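You operate a simulated robot arm through the tools that you are given. There is no shell and no other tool.

You are at the controls of a simulated robot arm. One attempt, no reset.

TASK
Put things in order on the counter under the tag rack. At the end: the orange driver from the counter under the tag rack stands where the beige varnish brush stood; the beige varnish brush stands where the measuring pot stood; the silver nozzle stands on top of the yellow wax bar; the measuring pot is on the grey folding board; whatever was shut is shut again. Leave all else as you found it, and nothing knocked over. Set down upright: measuring pot.
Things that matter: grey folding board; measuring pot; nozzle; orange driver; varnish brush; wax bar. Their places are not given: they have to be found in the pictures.

It is judged by the outcome, as a careful person would: the job done as asked, and still so three seconds after it is handed in. It fails if anything else is knocked over, pushed out of place, dropped, spilled or broken.

THE ROBOT
A 5-joint arm with a two-finger parallel gripper, fixed in place. Base frame: the origin is at the foot of the arm, x ahead of it, y to its left, z up; the work surface is at about z = 0. Lengths are in m, angles in degrees, forces in N, time in s.
With the tool pointing down near the work surface it reaches from about 0.26 to 0.6 m from the base axis. Its first joint turns from -66.0 to 66.0 degrees. The tool tilts only in the upright plane through the base axis and itself; it spins freely about its own axis. Payload 1.57 kg.
The tool frame sits at the grasp point between the pads (the TCP): z along the fingers, y along the line on which they close. The tips reach 0.03 m beyond it. The gripper opens to 0.08 m. The fingers are 0.017 m wide and 0.012 m thick; the gripper's body (0.04 by 0.082 m) begins 0.08 m behind the TCP.
Orientation is told as [roll, pitch, yaw] about the base's x, y, z axes, in that order, counted from this pose: with the fingers straight down and closing along the base's y, the tool's x points along the base's -x, its y along +y and its z along -z.

THE INTERFACE
- The arm moves only by the tool move_arm. Its argument "plan" is a list of rows, each an object of numbers (a shift or turn left out is 0, a gripper value left out holds the last): "dx", "dy", "dz": the shift along the base's x, y, z in cm; "wx", "wy", "wz": the turn, a rotation vector about the base's x, y, z in degrees; "gripper": the finger opening in cm, from 0 to 8. In form: [{"dx": .., "dy": .., "dz": .., "wx": .., "wy": .., "wz": .., "gripper": ..}, ...]. A call has 1 to 20 rows; each row shifts and turns the commanded pose from where the row before left it. A row lasts 0.2 s, in which the tool goes at most 0.05 m and 8.6 degrees; a call with a longer step from one row to the next is refused whole, and so is a gripper value outside its range. Where a pose cannot be reached the arm comes as near as it can. A force on the tool above 40 N (or 10 N above the force at the start of the call, whichever is more), or a blocked arm, ends the call early, and 0.2 s more pass. Each finger travels about 0.153 m/s and halts on what it meets, pressing with about 26 N; the grip force reading is that of the motor and also rises with nothing between the fingers. The clock runs only during rows and for 0.2 s after the last one: add rows that do not move to give the fingers time. It gives the time, the measured TCP pose, the force on the tool (base axes), the opening and the grip force at its end, in the units of the frame above (readings bear some noise), with the torque about the TCP (base axes, N m) and any sound that the robot's microphone picked up, and new pictures: "show" is both (left out), scene, wrist or none.
- Cameras (640 x 400 px; columns grow to the right, rows downward): "scene" is fixed at [0.0266, 0.3894, 0.5062]; the picture's right is [-0.76, -0.65, 0.00], its down [-0.39, 0.45, -0.80] and it looks along [0.52, -0.61, -0.60] (base axes); focal length 330 px, centre (320, 200). "wrist" rides on the gripper at [0.072, -0.007, -0.122] in the tool frame; the picture's right is [0.09, 1.00, 0.00], its down [-0.84, 0.08, -0.54] and it looks along [-0.54, 0.05, 0.84] (tool axes); focal length 238 px, centre (320, 200).
- locate(camera, pixels): for up to 12 pixels [column, row] of the newest picture of that camera ("zoom" is the newest enlarged one), the place [x, y, z] in the base frame of the surface seen there, good to about 0.002 m, but the place of the scene camera against the robot may be out by one fixed shift of up to 0.025 m in any direction. It takes no simulated time.
- zoom(camera, box): a new picture of the part [left, top, right, bottom] of that camera's present view, enlarged. It takes no simulated time.
- close_job(): hands the job in; it is judged then, once.

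Leave the gripper open and the arm clear of the work at the hand-in unless told otherwise.

The tools are called after "Call:" by a JSON object that holds its "api" and its "payload". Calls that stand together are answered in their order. move_arm: Moves the arm, as the interface text tells. Its arguments: {"type":"object","properties":{"plan":{"type":"array","items":{"type":"object","properties":{"dx":{"type":"number"},"dy":{"type":"number"},"dz":{"type":"number"},"wx":{"type":"number"},"wy":{"type":"number"},"wz":{"type":"number"},"gripper":{"type":"number"}}}},"show":{"type":"string","enum":["both","scene","wrist","none"]}},"required":["plan"]} The other tools are called the same way: locate (camera, pixels) gives the place of the surface under pixels of a picture; zoom (camera, box) takes an enlarged picture of a part of a camera's view; close_job () hands the job in.

At the start:

```text
time_s: 0.0
ee_pos: [0.4623, 0.052, 0.2575]
tcp_rot: [0.0, 0.0, 0.0]
wrist_force: [-0.3, 0.5, -0.2]
ft_torque: [0.02, 0.01, -0.02]
width: 0.08
gripper_force: 0.1
```

scene: 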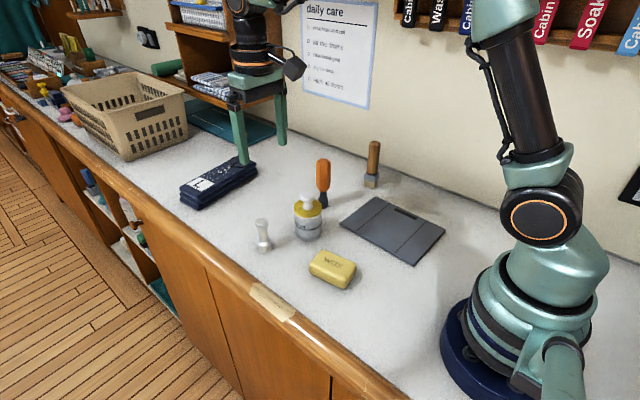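
wrist: 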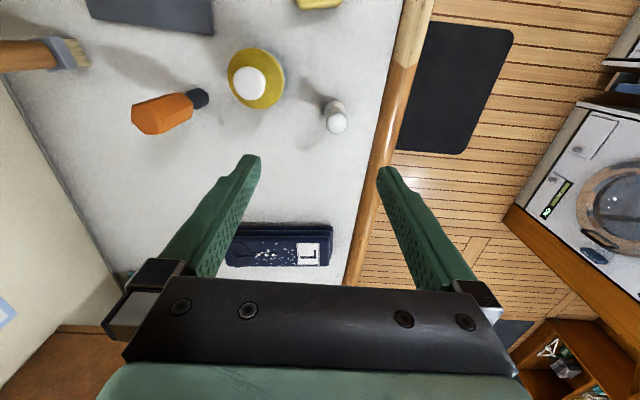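

I see the wax bar near (332,269), the silver nozzle near (263,235), a yellow/white pot near (308,217), the orange driver near (323,182), the brush near (373,163), and the grey board near (393,230). I'll zoom in and locate them.

Call:
{"api": "zoom", "payload": {"camera": "scene", "box": [230, 130, 460, 300]}}

Call:
{"api": "zoom", "payload": {"camera": "wrist", "box": [0, 0, 400, 250]}}

Call:
{"api": "locate", "payload": {"camera": "wrist", "pixels": [[249, 82], [245, 98], [162, 114], [200, 98], [335, 122], [330, 103], [30, 55], [75, 53], [150, 10], [318, 2], [270, 150], [212, 33]]}}

Call:
{"api": "locate", "payload": {"camera": "scene", "pixels": [[307, 197], [308, 237], [323, 162], [322, 200], [263, 222], [264, 248], [374, 145], [371, 184], [332, 265], [393, 230], [340, 220], [415, 264]]}}

```text
2.35 times, centred on (345, 215) of scene
```

zoom: 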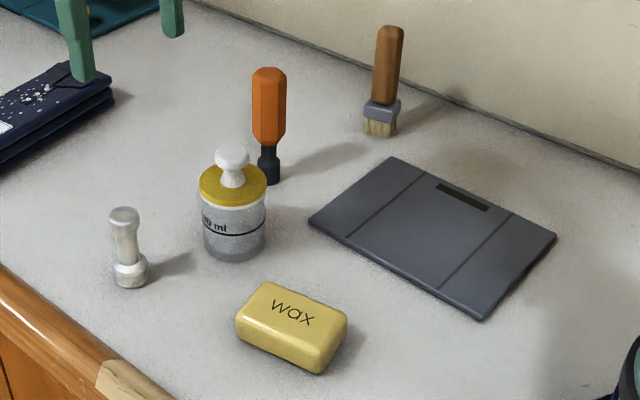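

```text
1.60 times, centred on (200, 125) of wrist
```

zoom: 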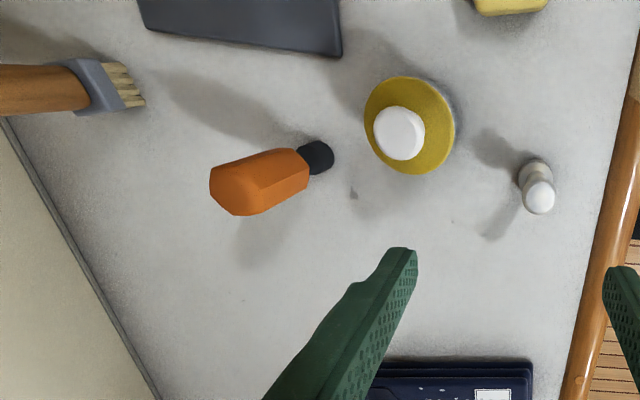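

```text
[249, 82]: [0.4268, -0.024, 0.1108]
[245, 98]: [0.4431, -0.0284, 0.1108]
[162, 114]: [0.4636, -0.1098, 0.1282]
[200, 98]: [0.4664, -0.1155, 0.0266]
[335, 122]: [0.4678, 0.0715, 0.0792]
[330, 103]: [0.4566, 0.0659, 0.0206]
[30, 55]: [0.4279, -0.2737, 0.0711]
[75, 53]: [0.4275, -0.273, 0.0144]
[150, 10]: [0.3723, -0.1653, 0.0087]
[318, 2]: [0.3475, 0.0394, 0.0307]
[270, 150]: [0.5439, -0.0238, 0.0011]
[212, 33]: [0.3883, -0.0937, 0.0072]
```

```text
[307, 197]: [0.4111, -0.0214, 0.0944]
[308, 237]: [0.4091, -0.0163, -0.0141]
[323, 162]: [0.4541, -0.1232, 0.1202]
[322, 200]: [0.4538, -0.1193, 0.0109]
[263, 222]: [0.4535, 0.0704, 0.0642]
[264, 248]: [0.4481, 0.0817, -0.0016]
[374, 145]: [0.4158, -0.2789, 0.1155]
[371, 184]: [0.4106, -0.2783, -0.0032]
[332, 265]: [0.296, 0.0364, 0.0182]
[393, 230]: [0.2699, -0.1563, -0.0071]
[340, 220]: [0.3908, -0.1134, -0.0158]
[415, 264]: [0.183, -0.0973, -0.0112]
```

The wrist camera is exact, while the scene camera looks about 1.5 cm off. I'll measure more points: the pot's lid and body edges, the wall, the rack and the board corners.

Call:
{"api": "locate", "payload": {"camera": "wrist", "pixels": [[230, 79], [282, 79], [256, 50], [262, 105], [237, 82], [263, 82], [250, 68], [20, 110], [5, 95], [300, 20], [90, 15], [345, 112]]}}

Call:
{"api": "locate", "payload": {"camera": "scene", "pixels": [[295, 222], [321, 222], [308, 225], [300, 213], [376, 196], [445, 232], [420, 210], [450, 150], [400, 20], [540, 30], [450, 30], [404, 147]]}}

```text
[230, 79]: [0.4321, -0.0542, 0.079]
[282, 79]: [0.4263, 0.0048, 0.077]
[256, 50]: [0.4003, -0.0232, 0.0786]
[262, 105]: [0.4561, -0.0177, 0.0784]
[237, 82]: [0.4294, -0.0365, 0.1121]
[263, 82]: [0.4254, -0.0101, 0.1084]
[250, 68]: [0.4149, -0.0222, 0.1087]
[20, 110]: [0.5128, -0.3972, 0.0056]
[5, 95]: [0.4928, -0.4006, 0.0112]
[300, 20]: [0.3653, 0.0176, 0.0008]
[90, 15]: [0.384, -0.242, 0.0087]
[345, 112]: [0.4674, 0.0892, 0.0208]
```

```text
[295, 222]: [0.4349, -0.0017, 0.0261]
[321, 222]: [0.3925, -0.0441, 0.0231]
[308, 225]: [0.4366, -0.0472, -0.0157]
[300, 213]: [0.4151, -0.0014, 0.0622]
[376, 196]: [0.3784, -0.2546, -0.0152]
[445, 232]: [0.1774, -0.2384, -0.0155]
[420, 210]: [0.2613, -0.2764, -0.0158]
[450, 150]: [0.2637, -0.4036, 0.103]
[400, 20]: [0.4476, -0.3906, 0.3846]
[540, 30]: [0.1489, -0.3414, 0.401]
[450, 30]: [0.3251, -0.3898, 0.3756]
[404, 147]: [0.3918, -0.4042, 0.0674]
```

Next I'll zoom tight on the pot to compare the lid and body widths, and on the board and the brush.

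Call:
{"api": "zoom", "payload": {"camera": "scene", "box": [276, 184, 340, 224]}}

Call:
{"api": "zoom", "payload": {"camera": "scene", "box": [330, 130, 458, 210]}}

Call:
{"api": "zoom", "payload": {"camera": "scene", "box": [240, 205, 368, 285]}}

```text
10.00 times, centred on (308, 204) of scene
```

zoom: 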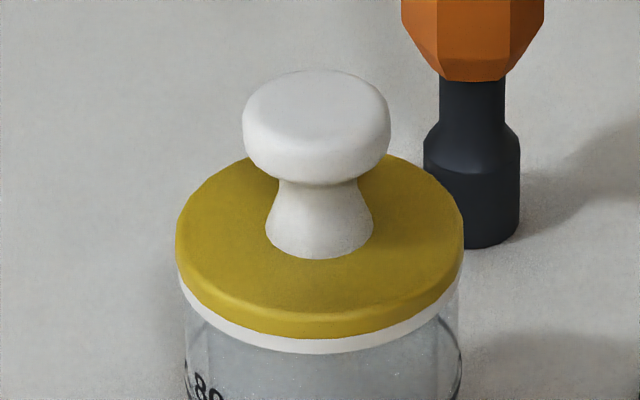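

```text
5.00 times, centred on (394, 170) of scene
```

zoom: 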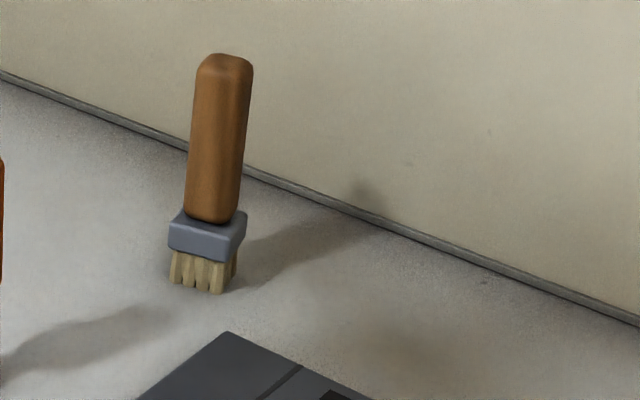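

```text
5.00 times, centred on (304, 245) of scene
```

zoom: 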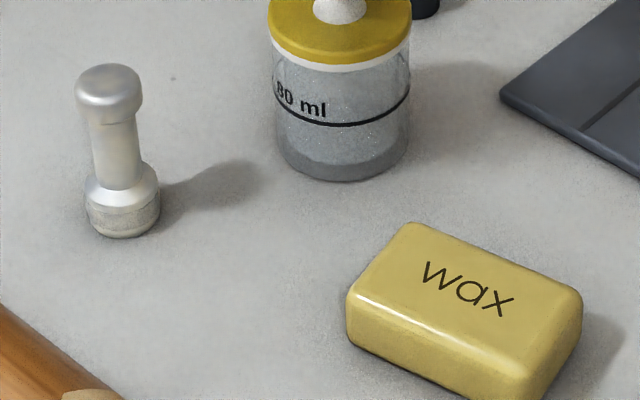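

The pot is a lidded glass jar with a lid about as wide as the body. I'll first move back and to the right, staying high, to get a wrist view of the board, brush and driver.

Call:
{"api": "move_arm", "payload": {"plan": [{"dx": -3, "dy": -3.5}, {"dx": -3, "dy": -3.5}, {"dx": -3, "dy": -3.5}, {"dx": -3, "dy": -3.5}, {"dx": -2, "dy": -3.5}, {}]}}

```text
time_s: 1.4
ee_pos: [0.3191, -0.1227, 0.2585]
tcp_rot: [0.0, 0.0, 0.1]
wrist_force: [-0.8, 0.6, -0.1]
ft_torque: [0.03, 0.01, -0.02]
width: 0.08
gripper_force: 0.2
```

scene: 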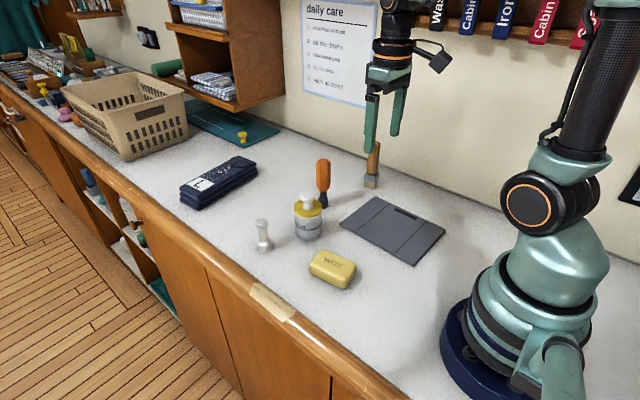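
wrist: 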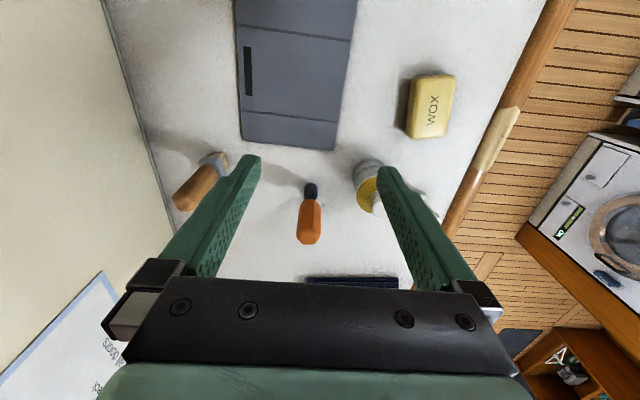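

From here I can see the board (240–350, 0–150), the wax bar (430,105), the brush (205,180) and the driver (310,215). I'll locate their edges.

Call:
{"api": "zoom", "payload": {"camera": "wrist", "box": [140, 130, 300, 230]}}

Call:
{"api": "zoom", "payload": {"camera": "wrist", "box": [360, 50, 520, 150]}}

Call:
{"api": "locate", "payload": {"camera": "wrist", "pixels": [[242, 138], [333, 149], [240, 92], [343, 118], [238, 25], [352, 40], [412, 78], [455, 76], [448, 136], [408, 133], [432, 103], [300, 100]]}}

Call:
{"api": "locate", "payload": {"camera": "wrist", "pixels": [[183, 200], [200, 188], [217, 160], [203, 162], [225, 168], [310, 238], [310, 210], [310, 190], [213, 170], [245, 5], [356, 5], [440, 200]]}}

```text
4.00 times, centred on (220, 180) of wrist
```

zoom: 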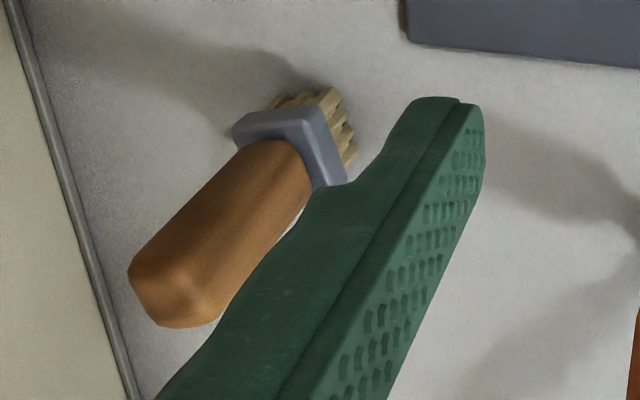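

```text
4.00 times, centred on (440, 100) of wrist
```

zoom: 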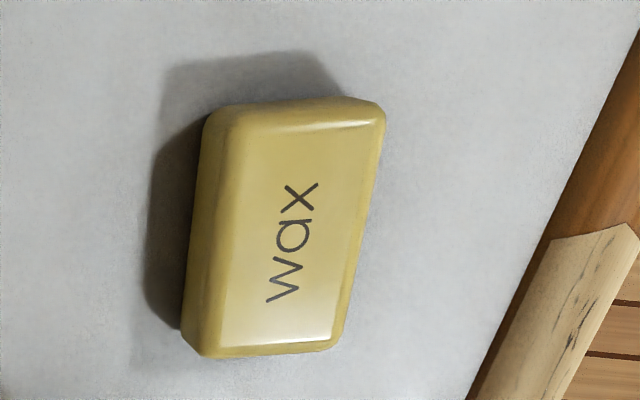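

```text
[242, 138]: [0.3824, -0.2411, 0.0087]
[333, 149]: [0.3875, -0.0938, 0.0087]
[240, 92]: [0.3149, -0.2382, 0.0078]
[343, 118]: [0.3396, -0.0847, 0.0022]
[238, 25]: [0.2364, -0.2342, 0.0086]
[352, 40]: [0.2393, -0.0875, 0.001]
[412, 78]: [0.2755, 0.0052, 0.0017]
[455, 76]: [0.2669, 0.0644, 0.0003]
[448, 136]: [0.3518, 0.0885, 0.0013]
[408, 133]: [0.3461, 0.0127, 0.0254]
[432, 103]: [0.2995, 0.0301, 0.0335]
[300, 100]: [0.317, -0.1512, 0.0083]
```

```text
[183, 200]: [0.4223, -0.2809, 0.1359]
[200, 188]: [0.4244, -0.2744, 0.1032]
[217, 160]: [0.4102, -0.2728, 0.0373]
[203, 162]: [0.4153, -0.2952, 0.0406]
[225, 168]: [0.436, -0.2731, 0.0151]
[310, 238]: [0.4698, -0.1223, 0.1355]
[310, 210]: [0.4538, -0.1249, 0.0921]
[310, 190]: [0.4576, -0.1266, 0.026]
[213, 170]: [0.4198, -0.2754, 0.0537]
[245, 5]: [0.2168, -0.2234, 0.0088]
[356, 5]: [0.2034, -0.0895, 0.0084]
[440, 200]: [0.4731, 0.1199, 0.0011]
```

The pot's centre is at about (0.428, -0.0245), with the lid top at z 0.078, the knob top at 0.111 and a diameter of about 0.058. I'll grip the glass low with the tool tilted about 33° outward, so the fingers clear the lid. First I go in front of the pot, high up, and tilt there.

Call:
{"api": "move_arm", "payload": {"plan": [{"dy": 4.5}, {"dy": 4.5, "dz": -1}, {"dx": 3.5, "dy": 0.8, "dz": -2, "wz": -3.3}, {"dx": 3.7, "dz": -2}, {"dx": 3.7, "dz": -2}, {"wx": -0.48, "wy": -8.25}, {"wx": -0.48, "wy": -8.25}, {"wx": -0.48, "wy": -8.25}, {"wx": -0.48, "wy": -8.25}, {}, {}]}}

```text
time_s: 3.8
ee_pos: [0.4301, -0.0227, 0.1876]
tcp_rot: [0.0, -33.1, -3.2]
wrist_force: [0.5, -0.4, -0.8]
ft_torque: [0.01, -0.03, 0.0]
width: 0.0801
gripper_force: 0.1
```

scene: 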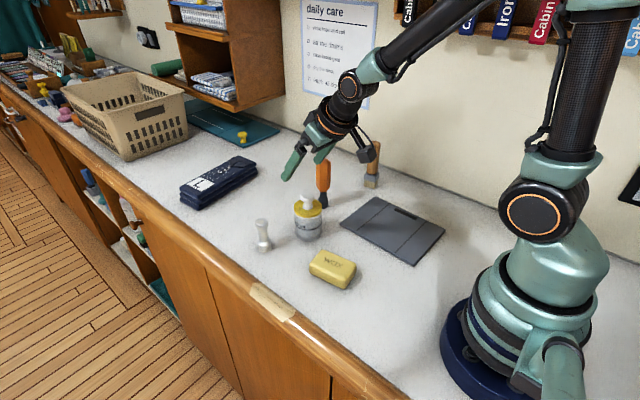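
wrist: 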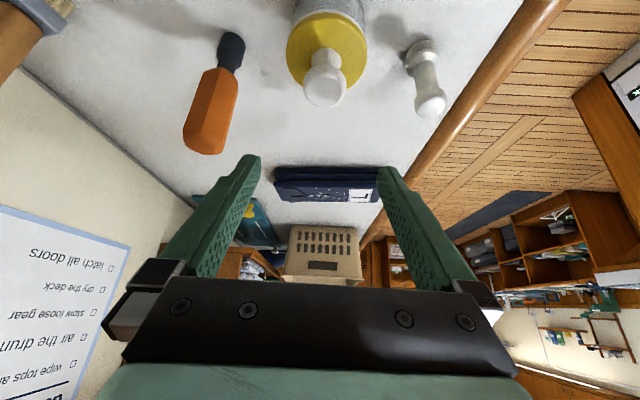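

The tilt is right (-33°). I'll go down half way and check the alignment.

Call:
{"api": "move_arm", "payload": {"plan": [{"dx": -0.2, "dy": -0.2, "dz": -3}, {"dz": -3}, {"dz": -2}, {}]}}

Call:
{"api": "locate", "payload": {"camera": "wrist", "pixels": [[325, 50]]}}

```text
time_s: 4.8
ee_pos: [0.4286, -0.0283, 0.1084]
tcp_rot: [-0.2, -33.1, -3.2]
wrist_force: [0.1, -0.5, 0.1]
ft_torque: [-0.01, 0.01, -0.01]
width: 0.0797
gripper_force: 0.1
```

scene: 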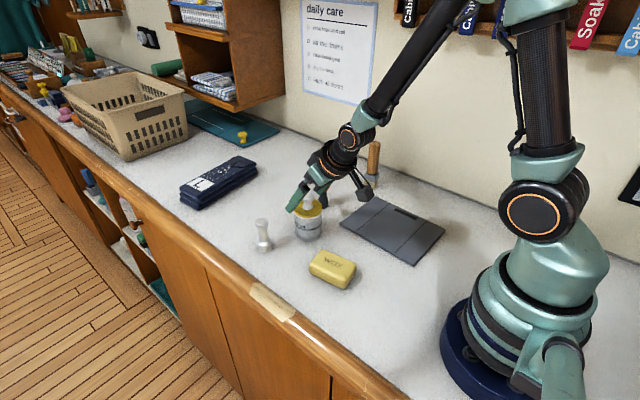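
wrist: 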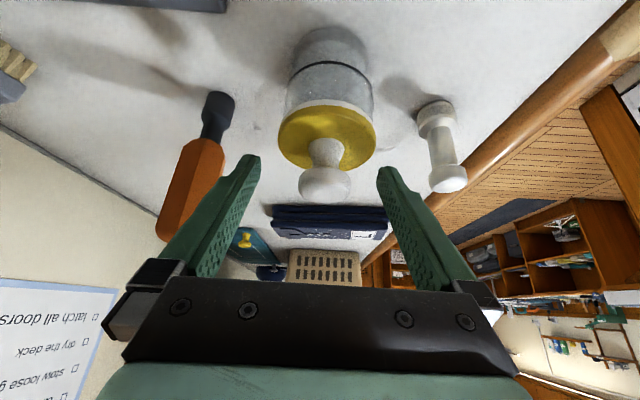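

```text
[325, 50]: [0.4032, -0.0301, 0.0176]
```

The jar is roughly centred between the fingers. I'll measure the lid and glass edges from here.

Call:
{"api": "locate", "payload": {"camera": "wrist", "pixels": [[282, 140], [373, 140], [290, 90], [370, 90], [327, 105], [325, 185], [328, 62], [327, 165], [300, 180], [350, 180], [247, 165], [384, 172]]}}

Call:
{"api": "zoom", "payload": {"camera": "wrist", "box": [230, 10, 430, 210]}}

Call:
{"api": "move_arm", "payload": {"plan": [{}], "show": "none"}}

```text
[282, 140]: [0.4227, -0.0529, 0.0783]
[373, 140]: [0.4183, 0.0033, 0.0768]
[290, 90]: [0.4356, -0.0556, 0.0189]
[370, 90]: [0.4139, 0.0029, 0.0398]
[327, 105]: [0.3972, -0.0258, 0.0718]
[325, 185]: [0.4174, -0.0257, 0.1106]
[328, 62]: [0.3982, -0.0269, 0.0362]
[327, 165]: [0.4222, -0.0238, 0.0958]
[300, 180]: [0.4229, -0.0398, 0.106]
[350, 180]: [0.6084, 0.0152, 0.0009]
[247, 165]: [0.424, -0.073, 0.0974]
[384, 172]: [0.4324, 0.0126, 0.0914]
```

```text
2.00 times, centred on (330, 110) of wrist
```

zoom: 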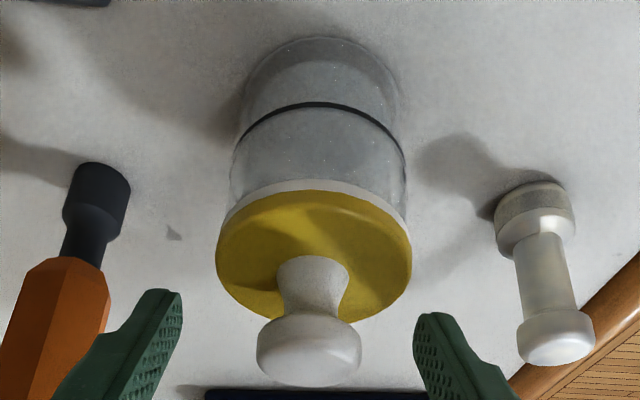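

```text
time_s: 5.2
ee_pos: [0.4287, -0.0276, 0.109]
tcp_rot: [-0.1, -33.1, -3.1]
wrist_force: [-0.7, -0.5, 0.1]
ft_torque: [0.0, 0.0, -0.02]
width: 0.0799
gripper_force: 0.1
```

The jar centre is about (0.427, -0.025) with roughly 1 cm of clearance on each side. I'll descend to z ≈ 0.037.

Call:
{"api": "move_arm", "payload": {"plan": [{"dx": -0.1, "dy": 0.25, "dz": -2}, {"dz": -2}, {"dz": -2}, {"dz": -1.2}, {}]}}

```text
time_s: 6.4
ee_pos: [0.4284, -0.0247, 0.0378]
tcp_rot: [-0.1, -33.1, -3.2]
wrist_force: [-0.5, 0.1, 0.2]
ft_torque: [0.03, 0.0, -0.02]
width: 0.0799
gripper_force: 0.0
```

scene: 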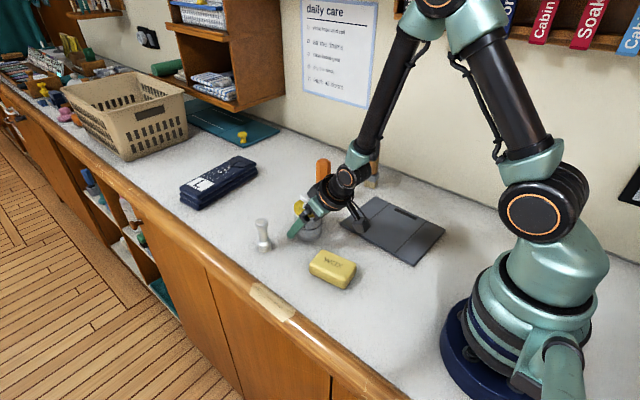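
wrist: 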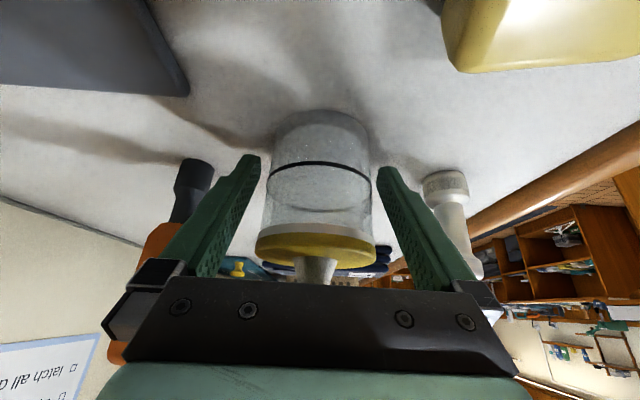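

The fingers straddle the glass below the lid. I'll close gently in steps.

Call:
{"api": "move_arm", "payload": {"plan": [{"gripper": 7}, {"gripper": 6.4}, {"gripper": 6.1}, {"gripper": 5.9}, {"gripper": 5.7}, {"gripper": 5.4}, {"gripper": 5}, {}], "show": "wrist"}}

```text
time_s: 8.2
ee_pos: [0.4284, -0.025, 0.0377]
tcp_rot: [0.1, -33.1, -3.1]
wrist_force: [-1.4, -0.3, 0.9]
ft_torque: [0.03, -0.02, 0.01]
width: 0.061
gripper_force: 26.7
```

wrist: 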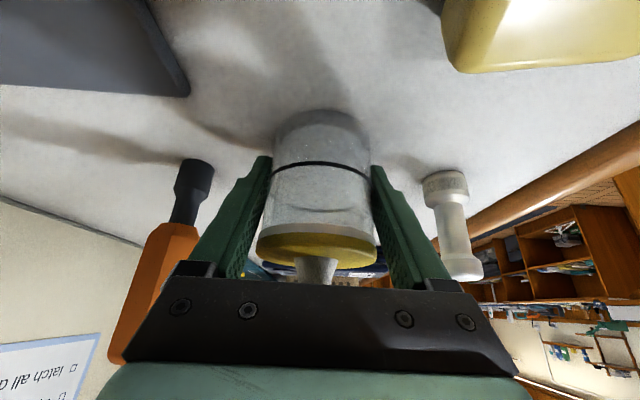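

Gripped at 0.061 m. I'll lift 2 cm slowly and look.

Call:
{"api": "move_arm", "payload": {"plan": [{"dz": 0.5}, {"dz": 0.7}, {"dz": 0.8}, {}]}}

Call:
{"api": "zoom", "payload": {"camera": "scene", "box": [250, 160, 378, 260]}}

```text
time_s: 9.2
ee_pos: [0.4275, -0.0243, 0.0572]
tcp_rot: [0.0, -33.0, -3.2]
wrist_force: [0.2, -0.3, -1.2]
ft_torque: [0.02, 0.03, 0.01]
width: 0.0609
gripper_force: 26.0
```

scene: 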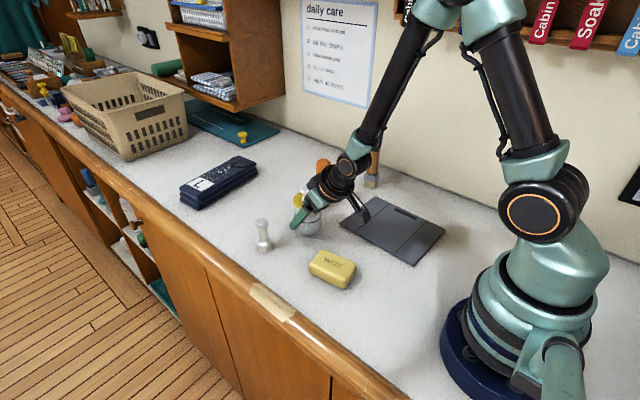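
wrist: 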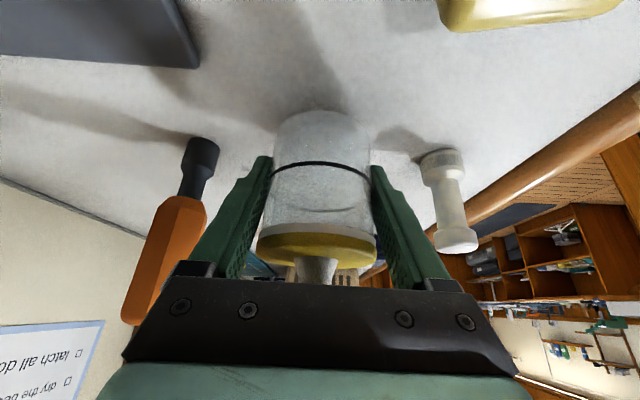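

```text
4.00 times, centred on (314, 210) of scene
```

zoom: 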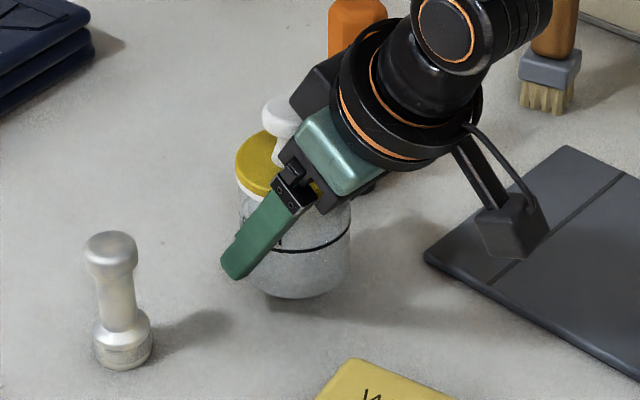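

The jar came up whole with the lid on. Next I lift more, pull back radially, and sweep round to over the board at (0.335, -0.165).

Call:
{"api": "move_arm", "payload": {"plan": [{"dz": 2}, {"dz": 2}, {"dx": -1.8, "dy": 0.1}, {"dx": -1.9, "dy": 0.1}, {"dx": -1.8, "dy": 0.1}, {"dx": -0.23, "dy": -2.47, "wz": -3.82}, {"dx": -0.39, "dy": -2.45, "wz": -3.82}, {"dx": -0.55, "dy": -2.43, "wz": -3.82}, {"dx": -0.71, "dy": -2.38, "wz": -3.82}, {"dx": -0.87, "dy": -2.32, "wz": -3.82}, {"dx": -1.02, "dy": -2.27, "wz": -3.82}, {}, {}]}}

```text
time_s: 12.0
ee_pos: [0.3356, -0.1635, 0.0957]
tcp_rot: [0.1, -32.8, -26.2]
wrist_force: [-0.1, 0.4, -2.4]
ft_torque: [-0.01, -0.02, 0.0]
width: 0.0607
gripper_force: 26.3
```

scene: 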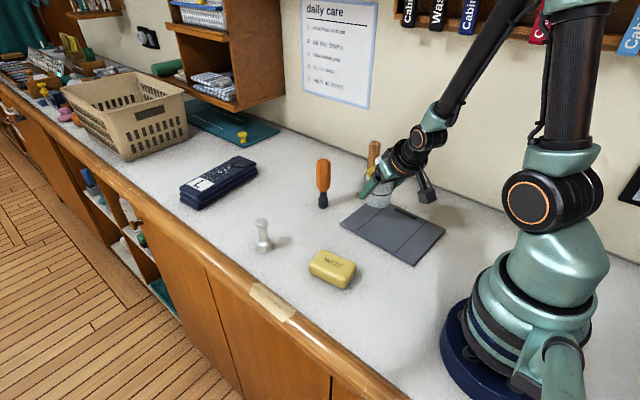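
wrist: 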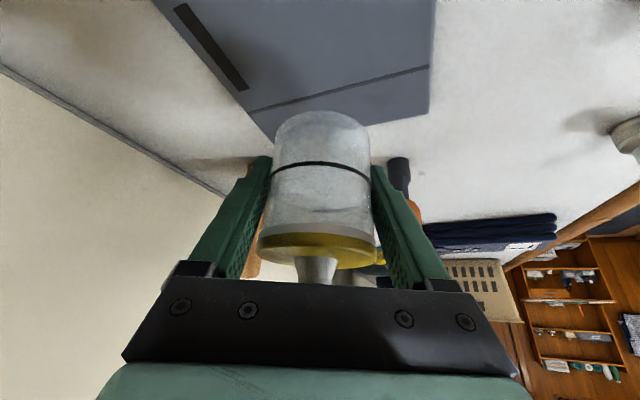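

Position is good. I'll pull in about 3 cm more toward the middle of the board, then lower most of the way.

Call:
{"api": "move_arm", "payload": {"plan": [{"dx": -1.3, "dy": 0.6}, {"dx": -1.4, "dy": 0.7}, {}, {"dz": -1.5}, {"dz": -1.5}, {"dz": -1.2}, {}]}}

```text
time_s: 13.6
ee_pos: [0.3288, -0.162, 0.0528]
tcp_rot: [0.0, -33.0, -26.2]
wrist_force: [-0.1, -0.5, -1.5]
ft_torque: [0.0, -0.04, 0.02]
width: 0.0605
gripper_force: 25.6
out of reach, approached as far as the arm can: row 1, 2
```

scene: 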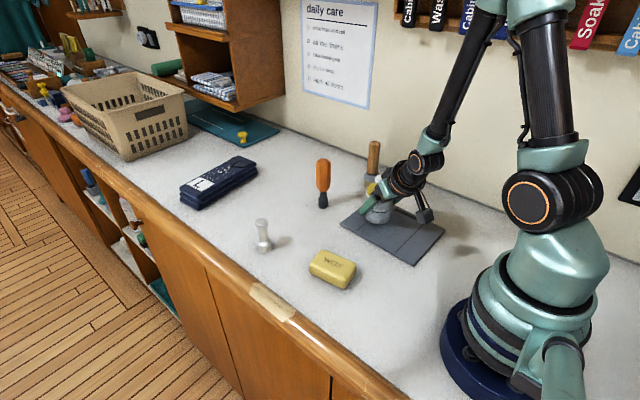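
wrist: 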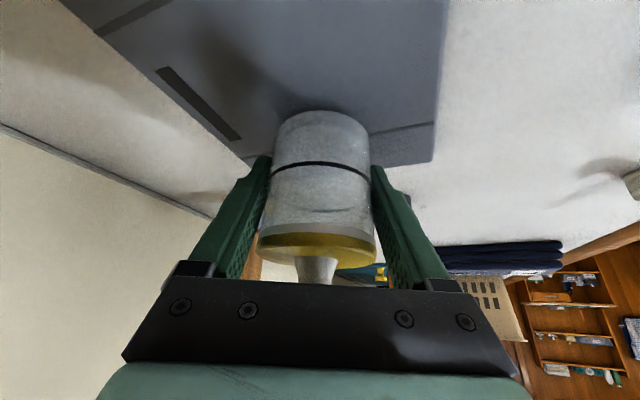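

The reach limit stopped it at (0.329, -0.162), which is well on the board. I'll lower the last bit in small steps.

Call:
{"api": "move_arm", "payload": {"plan": [{"dz": -0.3}, {"dz": -0.2}, {}], "show": "wrist"}}

```text
time_s: 14.4
ee_pos: [0.3292, -0.1621, 0.0489]
tcp_rot: [0.0, -33.1, -26.1]
wrist_force: [-1.0, 0.4, -1.3]
ft_torque: [0.02, 0.02, -0.04]
width: 0.0607
gripper_force: 26.3
```

wrist: 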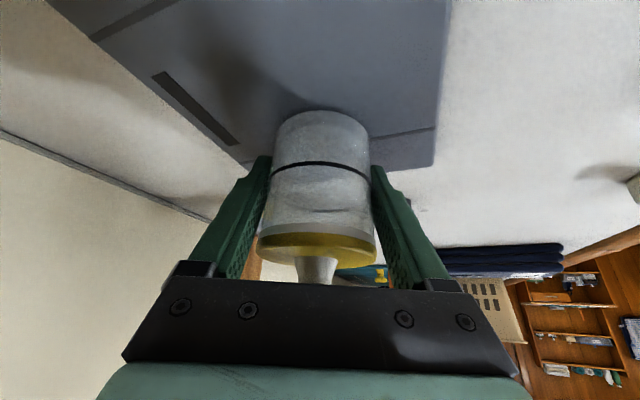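

Call:
{"api": "move_arm", "payload": {"plan": [{"dz": -0.15}, {"dz": -0.1}, {}], "show": "none"}}

```text
time_s: 15.2
ee_pos: [0.3291, -0.1612, 0.0461]
tcp_rot: [-0.1, -33.0, -26.2]
wrist_force: [0.0, -0.3, -2.2]
ft_torque: [-0.02, 0.0, 0.01]
width: 0.0607
gripper_force: 25.8
```

No contact yet, so I'll keep going in 1 mm steps.

Call:
{"api": "move_arm", "payload": {"plan": [{"dz": -0.1}, {}], "show": "none"}}

Call:
{"api": "move_arm", "payload": {"plan": [{"dz": -0.1}, {}], "show": "none"}}

```text
time_s: 15.8
ee_pos: [0.3303, -0.1615, 0.0449]
tcp_rot: [0.1, -33.0, -26.2]
wrist_force: [-0.2, 0.4, -1.2]
ft_torque: [0.03, 0.0, 0.0]
width: 0.0605
gripper_force: 26.1
```

```text
time_s: 16.4
ee_pos: [0.3297, -0.1611, 0.0457]
tcp_rot: [0.0, -33.2, -26.2]
wrist_force: [-2.1, 1.9, 11.8]
ft_torque: [0.19, 0.06, 0.14]
width: 0.061
gripper_force: 26.0
```

Contact (11.8 N up). I'll ease off slightly and open gradually.

Call:
{"api": "move_arm", "payload": {"plan": [{"dz": 0.07}, {"gripper": 6.2}, {"gripper": 6.8}, {"gripper": 8}, {}]}}

```text
time_s: 17.6
ee_pos: [0.3292, -0.1611, 0.0447]
tcp_rot: [-0.1, -33.1, -26.2]
wrist_force: [-0.3, -0.6, 0.0]
ft_torque: [0.0, 0.0, -0.01]
width: 0.08
gripper_force: 0.1
```

scene: 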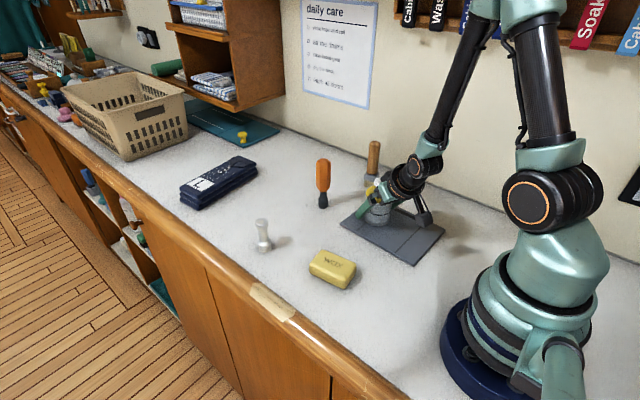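
wrist: 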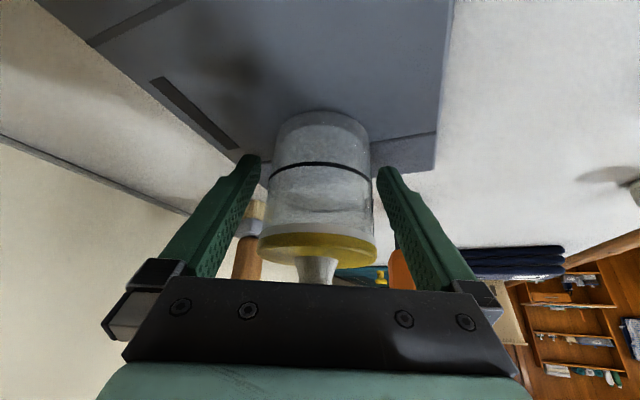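

The pot stands on the board. I'll go straight up, untilt, and get a view of the brush.

Call:
{"api": "move_arm", "payload": {"plan": [{"dz": 2}, {"dz": 3}, {"dz": 4}, {"dz": 4}, {"dz": 3}, {"wx": 3.64, "wy": 7.4}, {"wx": 3.64, "wy": 7.4}, {"wx": 3.64, "wy": 7.4}, {"wx": 3.64, "wy": 7.4}, {}, {}]}}

```text
time_s: 20.0
ee_pos: [0.3301, -0.1621, 0.2051]
tcp_rot: [0.0, 0.0, -26.2]
wrist_force: [-0.4, 0.3, 0.9]
ft_torque: [-0.02, -0.03, -0.01]
width: 0.0797
gripper_force: 0.1
```

scene: 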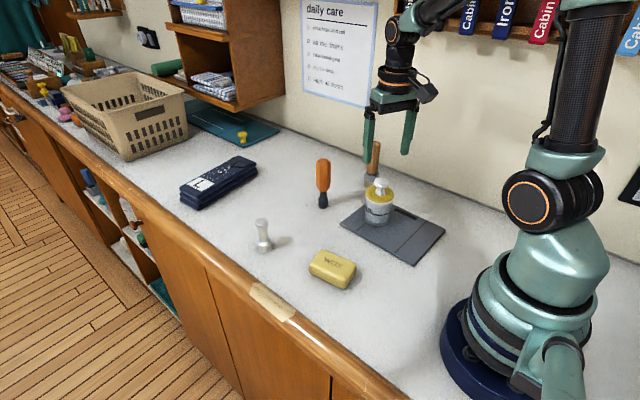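
wrist: 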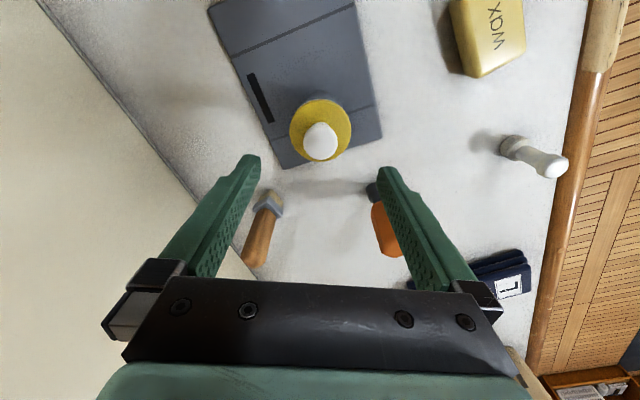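

The pot sits well on the board. I'll zoom in on the brush for its exact place and orientation.

Call:
{"api": "zoom", "payload": {"camera": "wrist", "box": [210, 170, 338, 280]}}

Call:
{"api": "locate", "payload": {"camera": "wrist", "pixels": [[256, 200], [268, 191], [283, 198], [280, 215], [266, 210], [258, 205], [272, 215], [250, 262], [262, 264], [246, 248], [265, 245], [255, 240]]}}

```text
3.64 times, centred on (274, 225) of wrist
```

zoom: 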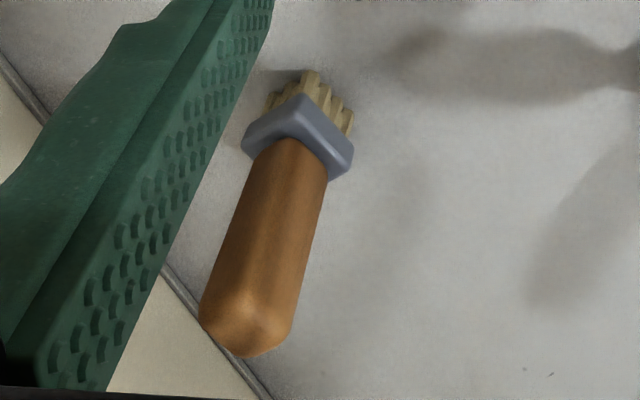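

```text
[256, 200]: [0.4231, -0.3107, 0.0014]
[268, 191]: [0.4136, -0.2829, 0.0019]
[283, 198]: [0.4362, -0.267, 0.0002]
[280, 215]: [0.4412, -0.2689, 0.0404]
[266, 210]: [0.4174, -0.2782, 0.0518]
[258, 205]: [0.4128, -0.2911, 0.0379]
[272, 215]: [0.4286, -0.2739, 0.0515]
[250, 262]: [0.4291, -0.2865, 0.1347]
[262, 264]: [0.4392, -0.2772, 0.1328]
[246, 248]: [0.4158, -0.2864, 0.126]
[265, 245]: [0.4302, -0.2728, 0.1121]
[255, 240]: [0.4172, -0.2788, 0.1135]
```

I'll use the zoomed picture to pin the ferrule corners and handle faces.

Call:
{"api": "locate", "payload": {"camera": "zoom", "pixels": [[301, 103], [348, 157], [248, 147], [331, 175], [250, 155], [300, 120], [235, 350], [285, 345], [207, 300], [300, 290], [245, 250], [290, 200]]}}

```text
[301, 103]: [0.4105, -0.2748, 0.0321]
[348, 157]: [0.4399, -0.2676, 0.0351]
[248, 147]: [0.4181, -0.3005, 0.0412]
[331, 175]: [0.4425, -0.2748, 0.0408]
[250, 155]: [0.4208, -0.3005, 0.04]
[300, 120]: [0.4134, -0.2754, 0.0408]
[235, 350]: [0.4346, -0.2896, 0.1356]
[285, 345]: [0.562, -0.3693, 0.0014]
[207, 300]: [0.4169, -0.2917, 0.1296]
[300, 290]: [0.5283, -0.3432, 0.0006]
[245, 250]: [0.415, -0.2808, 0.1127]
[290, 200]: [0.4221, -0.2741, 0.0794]
```

The brush centre is about (0.429, -0.284), its sides are turned about 13°, and the handle spans z 0.05–0.135. I'll move above it with yaw 13°.

Call:
{"api": "move_arm", "payload": {"plan": [{"dx": 1.98, "dy": -2.44, "wz": 7.84}, {"dx": 1.98, "dy": -2.44, "wz": 7.84}, {"dx": 1.98, "dy": -2.44, "wz": 7.84}, {"dx": 1.98, "dy": -2.44, "wz": 7.84}, {"dx": 1.98, "dy": -2.44, "wz": 7.84}, {}, {}]}}

```text
time_s: 21.6
ee_pos: [0.4282, -0.2861, 0.2044]
tcp_rot: [0.0, 0.0, 13.1]
wrist_force: [-0.4, 0.0, 0.6]
ft_torque: [0.02, -0.02, -0.03]
width: 0.08
gripper_force: 0.0
```

scene: 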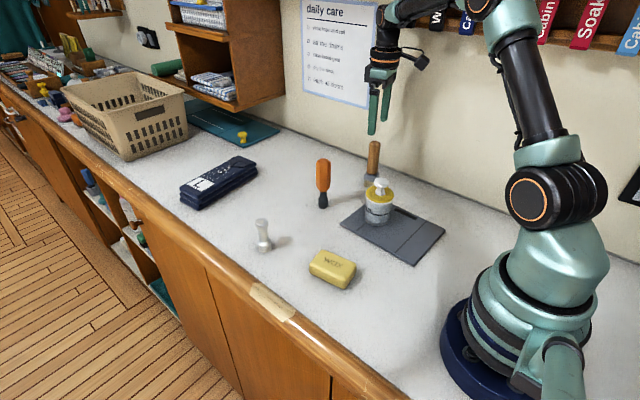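
wrist: 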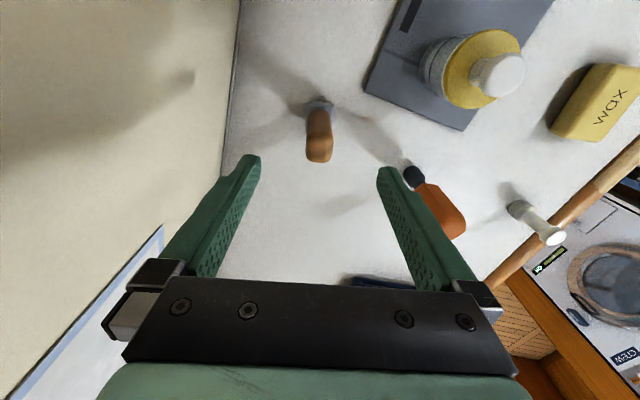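

The brush is nearly centred between the fingers. I'll check the alignment with a zoom.

Call:
{"api": "zoom", "payload": {"camera": "wrist", "box": [270, 80, 370, 180]}}

Call:
{"api": "locate", "payload": {"camera": "wrist", "pixels": [[308, 154], [331, 154], [320, 158], [320, 145], [310, 130], [330, 130], [308, 105], [332, 106], [320, 99]]}}

Call:
{"api": "zoom", "payload": {"camera": "scene", "box": [330, 0, 620, 180]}}

```text
4.00 times, centred on (320, 130) of wrist
```

zoom: 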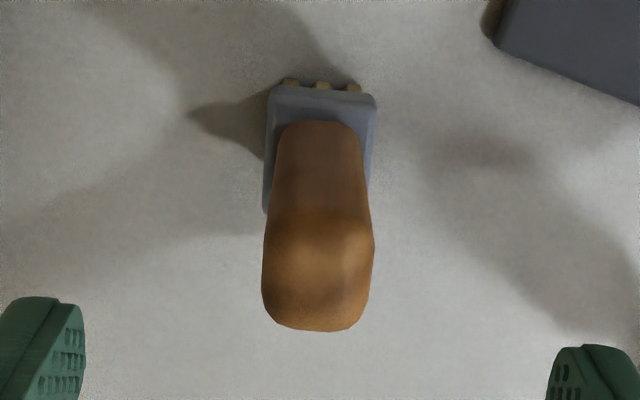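

```text
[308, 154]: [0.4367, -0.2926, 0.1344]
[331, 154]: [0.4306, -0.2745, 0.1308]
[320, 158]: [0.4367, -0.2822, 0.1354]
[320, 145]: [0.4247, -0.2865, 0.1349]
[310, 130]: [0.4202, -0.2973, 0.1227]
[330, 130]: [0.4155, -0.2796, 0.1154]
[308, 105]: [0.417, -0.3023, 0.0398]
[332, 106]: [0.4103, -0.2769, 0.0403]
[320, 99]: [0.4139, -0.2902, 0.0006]
```

```text
2.21 times, centred on (475, 90) of scene
```

zoom: 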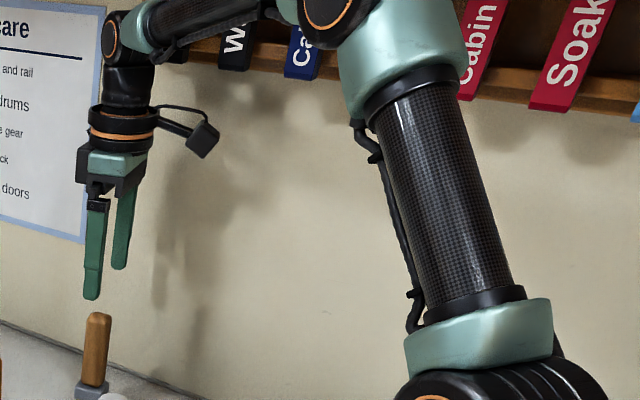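

Alignment is good, with the brush centre at about (0.4285, -0.2855). I'll descend to z ≈ 0.09.

Call:
{"api": "move_arm", "payload": {"plan": [{"dz": -3}, {"dz": -3}, {"dz": -3}, {"dz": -2.4}, {}]}}

```text
time_s: 22.8
ee_pos: [0.4291, -0.2829, 0.0896]
tcp_rot: [-0.1, 0.1, 13.0]
wrist_force: [-1.2, 0.7, -1.3]
ft_torque: [-0.02, -0.01, 0.01]
width: 0.0801
gripper_force: 0.0
```

scene: 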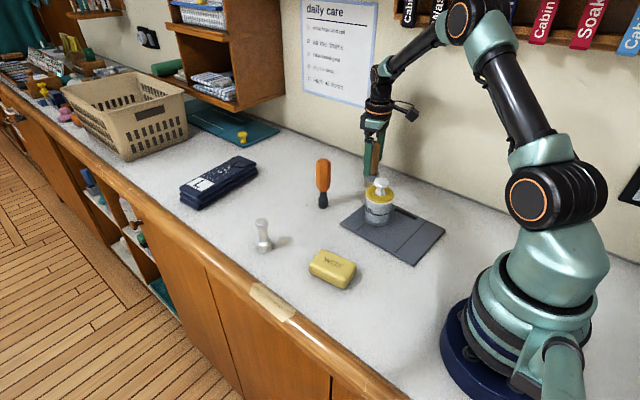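
wrist: 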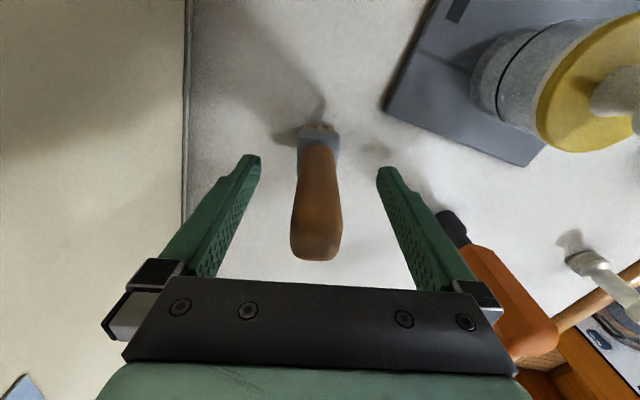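

Well centred. I'll close in small steps.

Call:
{"api": "move_arm", "payload": {"plan": [{"gripper": 5}, {"gripper": 4}, {"gripper": 3.4}, {"gripper": 3}, {"gripper": 2.6}, {"gripper": 2.2}, {"gripper": 1.8}, {"gripper": 1.2}, {}], "show": "wrist"}}

```text
time_s: 24.8
ee_pos: [0.43, -0.282, 0.0899]
tcp_rot: [-0.2, -0.1, 13.0]
wrist_force: [-0.4, 0.1, 0.8]
ft_torque: [0.13, 0.01, -0.02]
width: 0.0237
gripper_force: 26.5
```

wrist: 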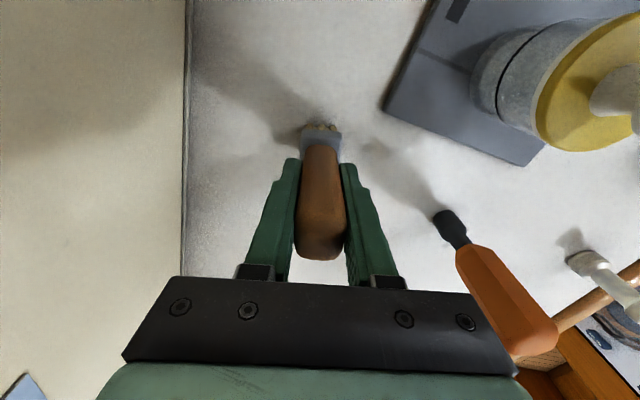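

The brush is gripped at 2.4 cm. I'll lift it high, clear of the driver and pot, and carry it to above the pot's old spot.

Call:
{"api": "move_arm", "payload": {"plan": [{"dz": 1}, {"dz": 3}, {"dz": 4}, {"dz": 4}, {"dz": 3.5}, {"dy": 2.5}, {"dy": 4}, {"dy": 4}, {"dy": 4}, {"dy": 4}, {"dy": 4}, {"dy": 3.2}, {}, {}]}}

```text
time_s: 27.8
ee_pos: [0.4285, -0.0266, 0.2444]
tcp_rot: [-0.1, 0.0, 13.0]
wrist_force: [-0.1, 0.0, -0.9]
ft_torque: [-0.01, -0.01, 0.02]
width: 0.0239
gripper_force: 26.8
```

scene: 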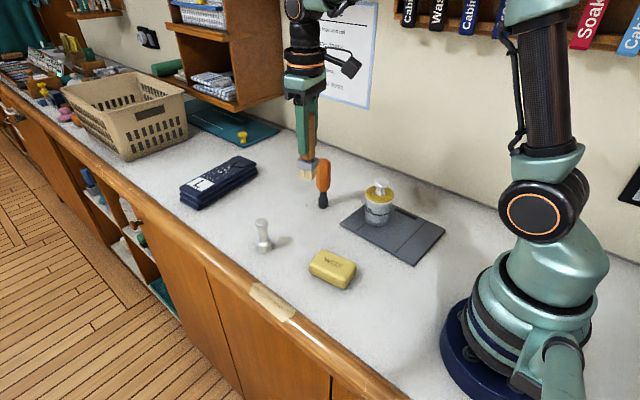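
wrist: 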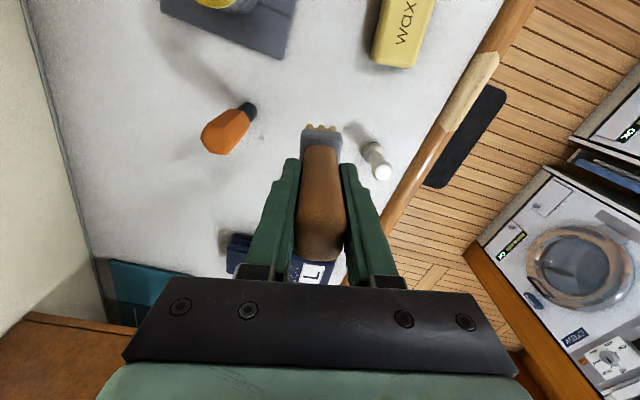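

I'm above the pot's old spot. I'll lower to about 1 cm above contact.

Call:
{"api": "move_arm", "payload": {"plan": [{"dx": 0.05, "dy": 0.15, "dz": -3.5}, {"dz": -3.5}, {"dz": -3.5}, {"dz": -2.5}, {"dz": -1.5}, {}]}}

```text
time_s: 29.2
ee_pos: [0.4286, -0.0259, 0.0995]
tcp_rot: [0.0, -0.2, 13.0]
wrist_force: [-0.4, 0.4, -0.8]
ft_torque: [0.03, 0.03, 0.01]
width: 0.0237
gripper_force: 26.2
```

scene: 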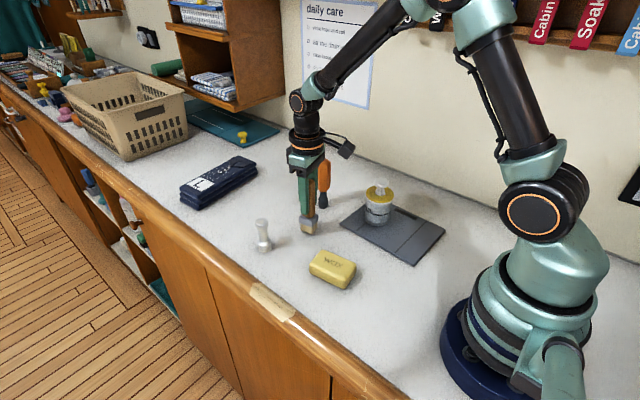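
wrist: 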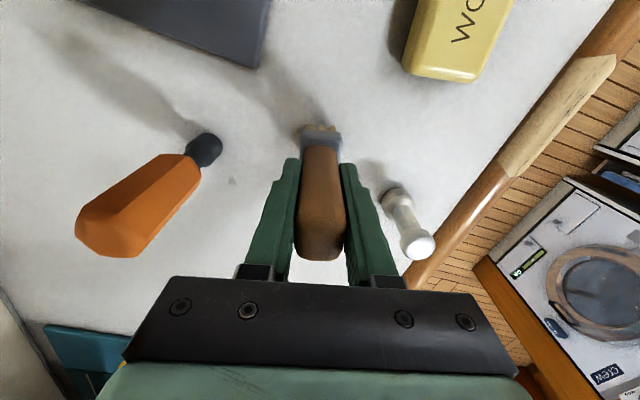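

Call:
{"api": "move_arm", "payload": {"plan": [{"dz": -0.5}, {"dz": -0.3}, {}], "show": "none"}}

Call:
{"api": "move_arm", "payload": {"plan": [{"dz": -0.1}, {}], "show": "none"}}

```text
time_s: 30.0
ee_pos: [0.4284, -0.0258, 0.0938]
tcp_rot: [0.0, -0.1, 13.0]
wrist_force: [-0.1, 0.1, -0.7]
ft_torque: [0.02, 0.0, 0.04]
width: 0.0237
gripper_force: 25.7
```

```text
time_s: 30.6
ee_pos: [0.4282, -0.0257, 0.0933]
tcp_rot: [0.0, -0.1, 12.9]
wrist_force: [-0.2, 0.4, -0.2]
ft_torque: [0.05, 0.0, 0.01]
width: 0.0236
gripper_force: 25.8
```

No contact yet, so I'll go on in 1 mm steps.

Call:
{"api": "move_arm", "payload": {"plan": [{"dz": -0.1}, {}], "show": "none"}}

Call:
{"api": "move_arm", "payload": {"plan": [{"dz": -0.1}, {}], "show": "none"}}

Call:
{"api": "move_arm", "payload": {"plan": [{"dz": -0.1}, {}], "show": "wrist"}}

```text
time_s: 31.2
ee_pos: [0.429, -0.0252, 0.0917]
tcp_rot: [0.0, -0.1, 13.0]
wrist_force: [-0.5, 0.9, -0.5]
ft_torque: [-0.02, 0.0, -0.01]
width: 0.0234
gripper_force: 25.7
```

```text
time_s: 31.8
ee_pos: [0.4284, -0.0252, 0.0906]
tcp_rot: [0.0, -0.1, 13.1]
wrist_force: [0.1, 0.2, 0.0]
ft_torque: [-0.03, 0.05, 0.01]
width: 0.0235
gripper_force: 25.7
```

```text
time_s: 32.4
ee_pos: [0.4281, -0.0251, 0.09]
tcp_rot: [0.0, -0.1, 13.0]
wrist_force: [-1.5, 0.7, 3.9]
ft_torque: [0.07, 0.15, 0.0]
width: 0.0235
gripper_force: 26.0
```

wrist: 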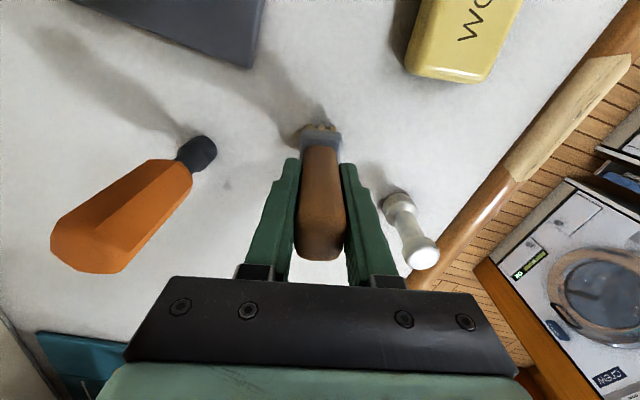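

Contact (3.9 N). I'll open gently and then rise.

Call:
{"api": "move_arm", "payload": {"plan": [{"gripper": 2.4}, {"gripper": 2.7}, {"gripper": 3.2}, {"gripper": 4}, {"gripper": 5}, {}, {"dz": 2}, {"dz": 3}, {"dz": 4}, {"dz": 4}, {}]}}

```text
time_s: 34.8
ee_pos: [0.4307, -0.0245, 0.2183]
tcp_rot: [-0.1, -0.1, 13.0]
wrist_force: [0.4, -0.2, 0.1]
ft_torque: [0.02, -0.01, -0.04]
width: 0.0498
gripper_force: 0.1
```

scene: 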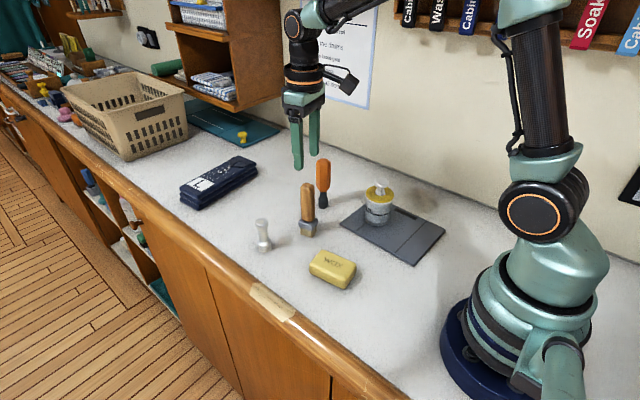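
wrist: 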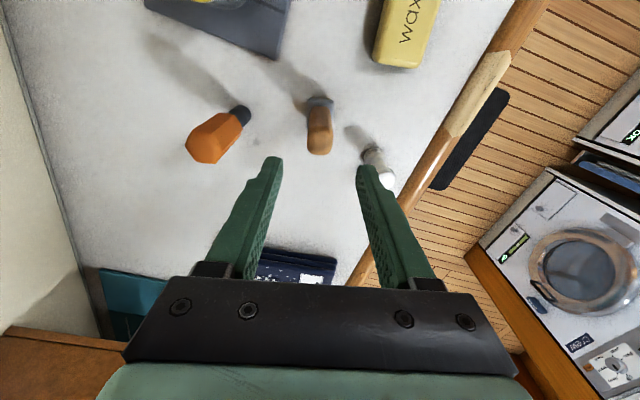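

The brush stands on the pot's old spot. Next I go above the driver at about (0.465, -0.122).

Call:
{"api": "move_arm", "payload": {"plan": [{"dx": 1, "dy": -3.2, "gripper": 8}, {"dx": 1.2, "dy": -3.3}, {"dx": 1.2, "dy": -3.3}, {}, {}], "show": "wrist"}}

Call:
{"api": "zoom", "payload": {"camera": "wrist", "box": [256, 70, 384, 180]}}

```text
time_s: 36.0
ee_pos: [0.4651, -0.1221, 0.2182]
tcp_rot: [0.1, -0.1, 13.1]
wrist_force: [-0.7, 1.6, 0.0]
ft_torque: [-0.01, -0.01, 0.01]
width: 0.08
gripper_force: 0.1
```

wrist: 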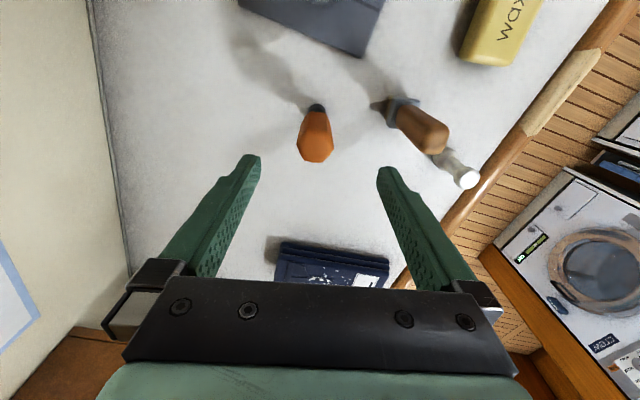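

```text
3.64 times, centred on (320, 125) of wrist
```

zoom: 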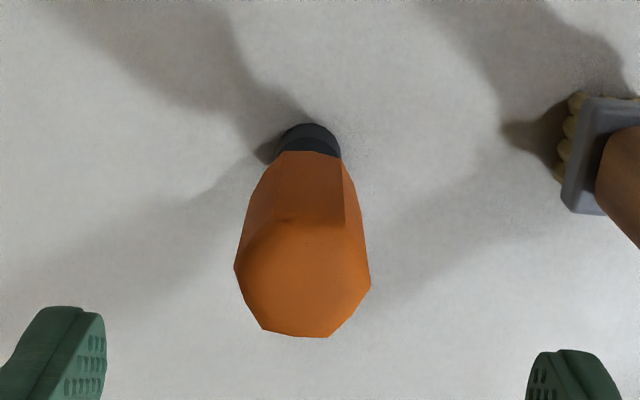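

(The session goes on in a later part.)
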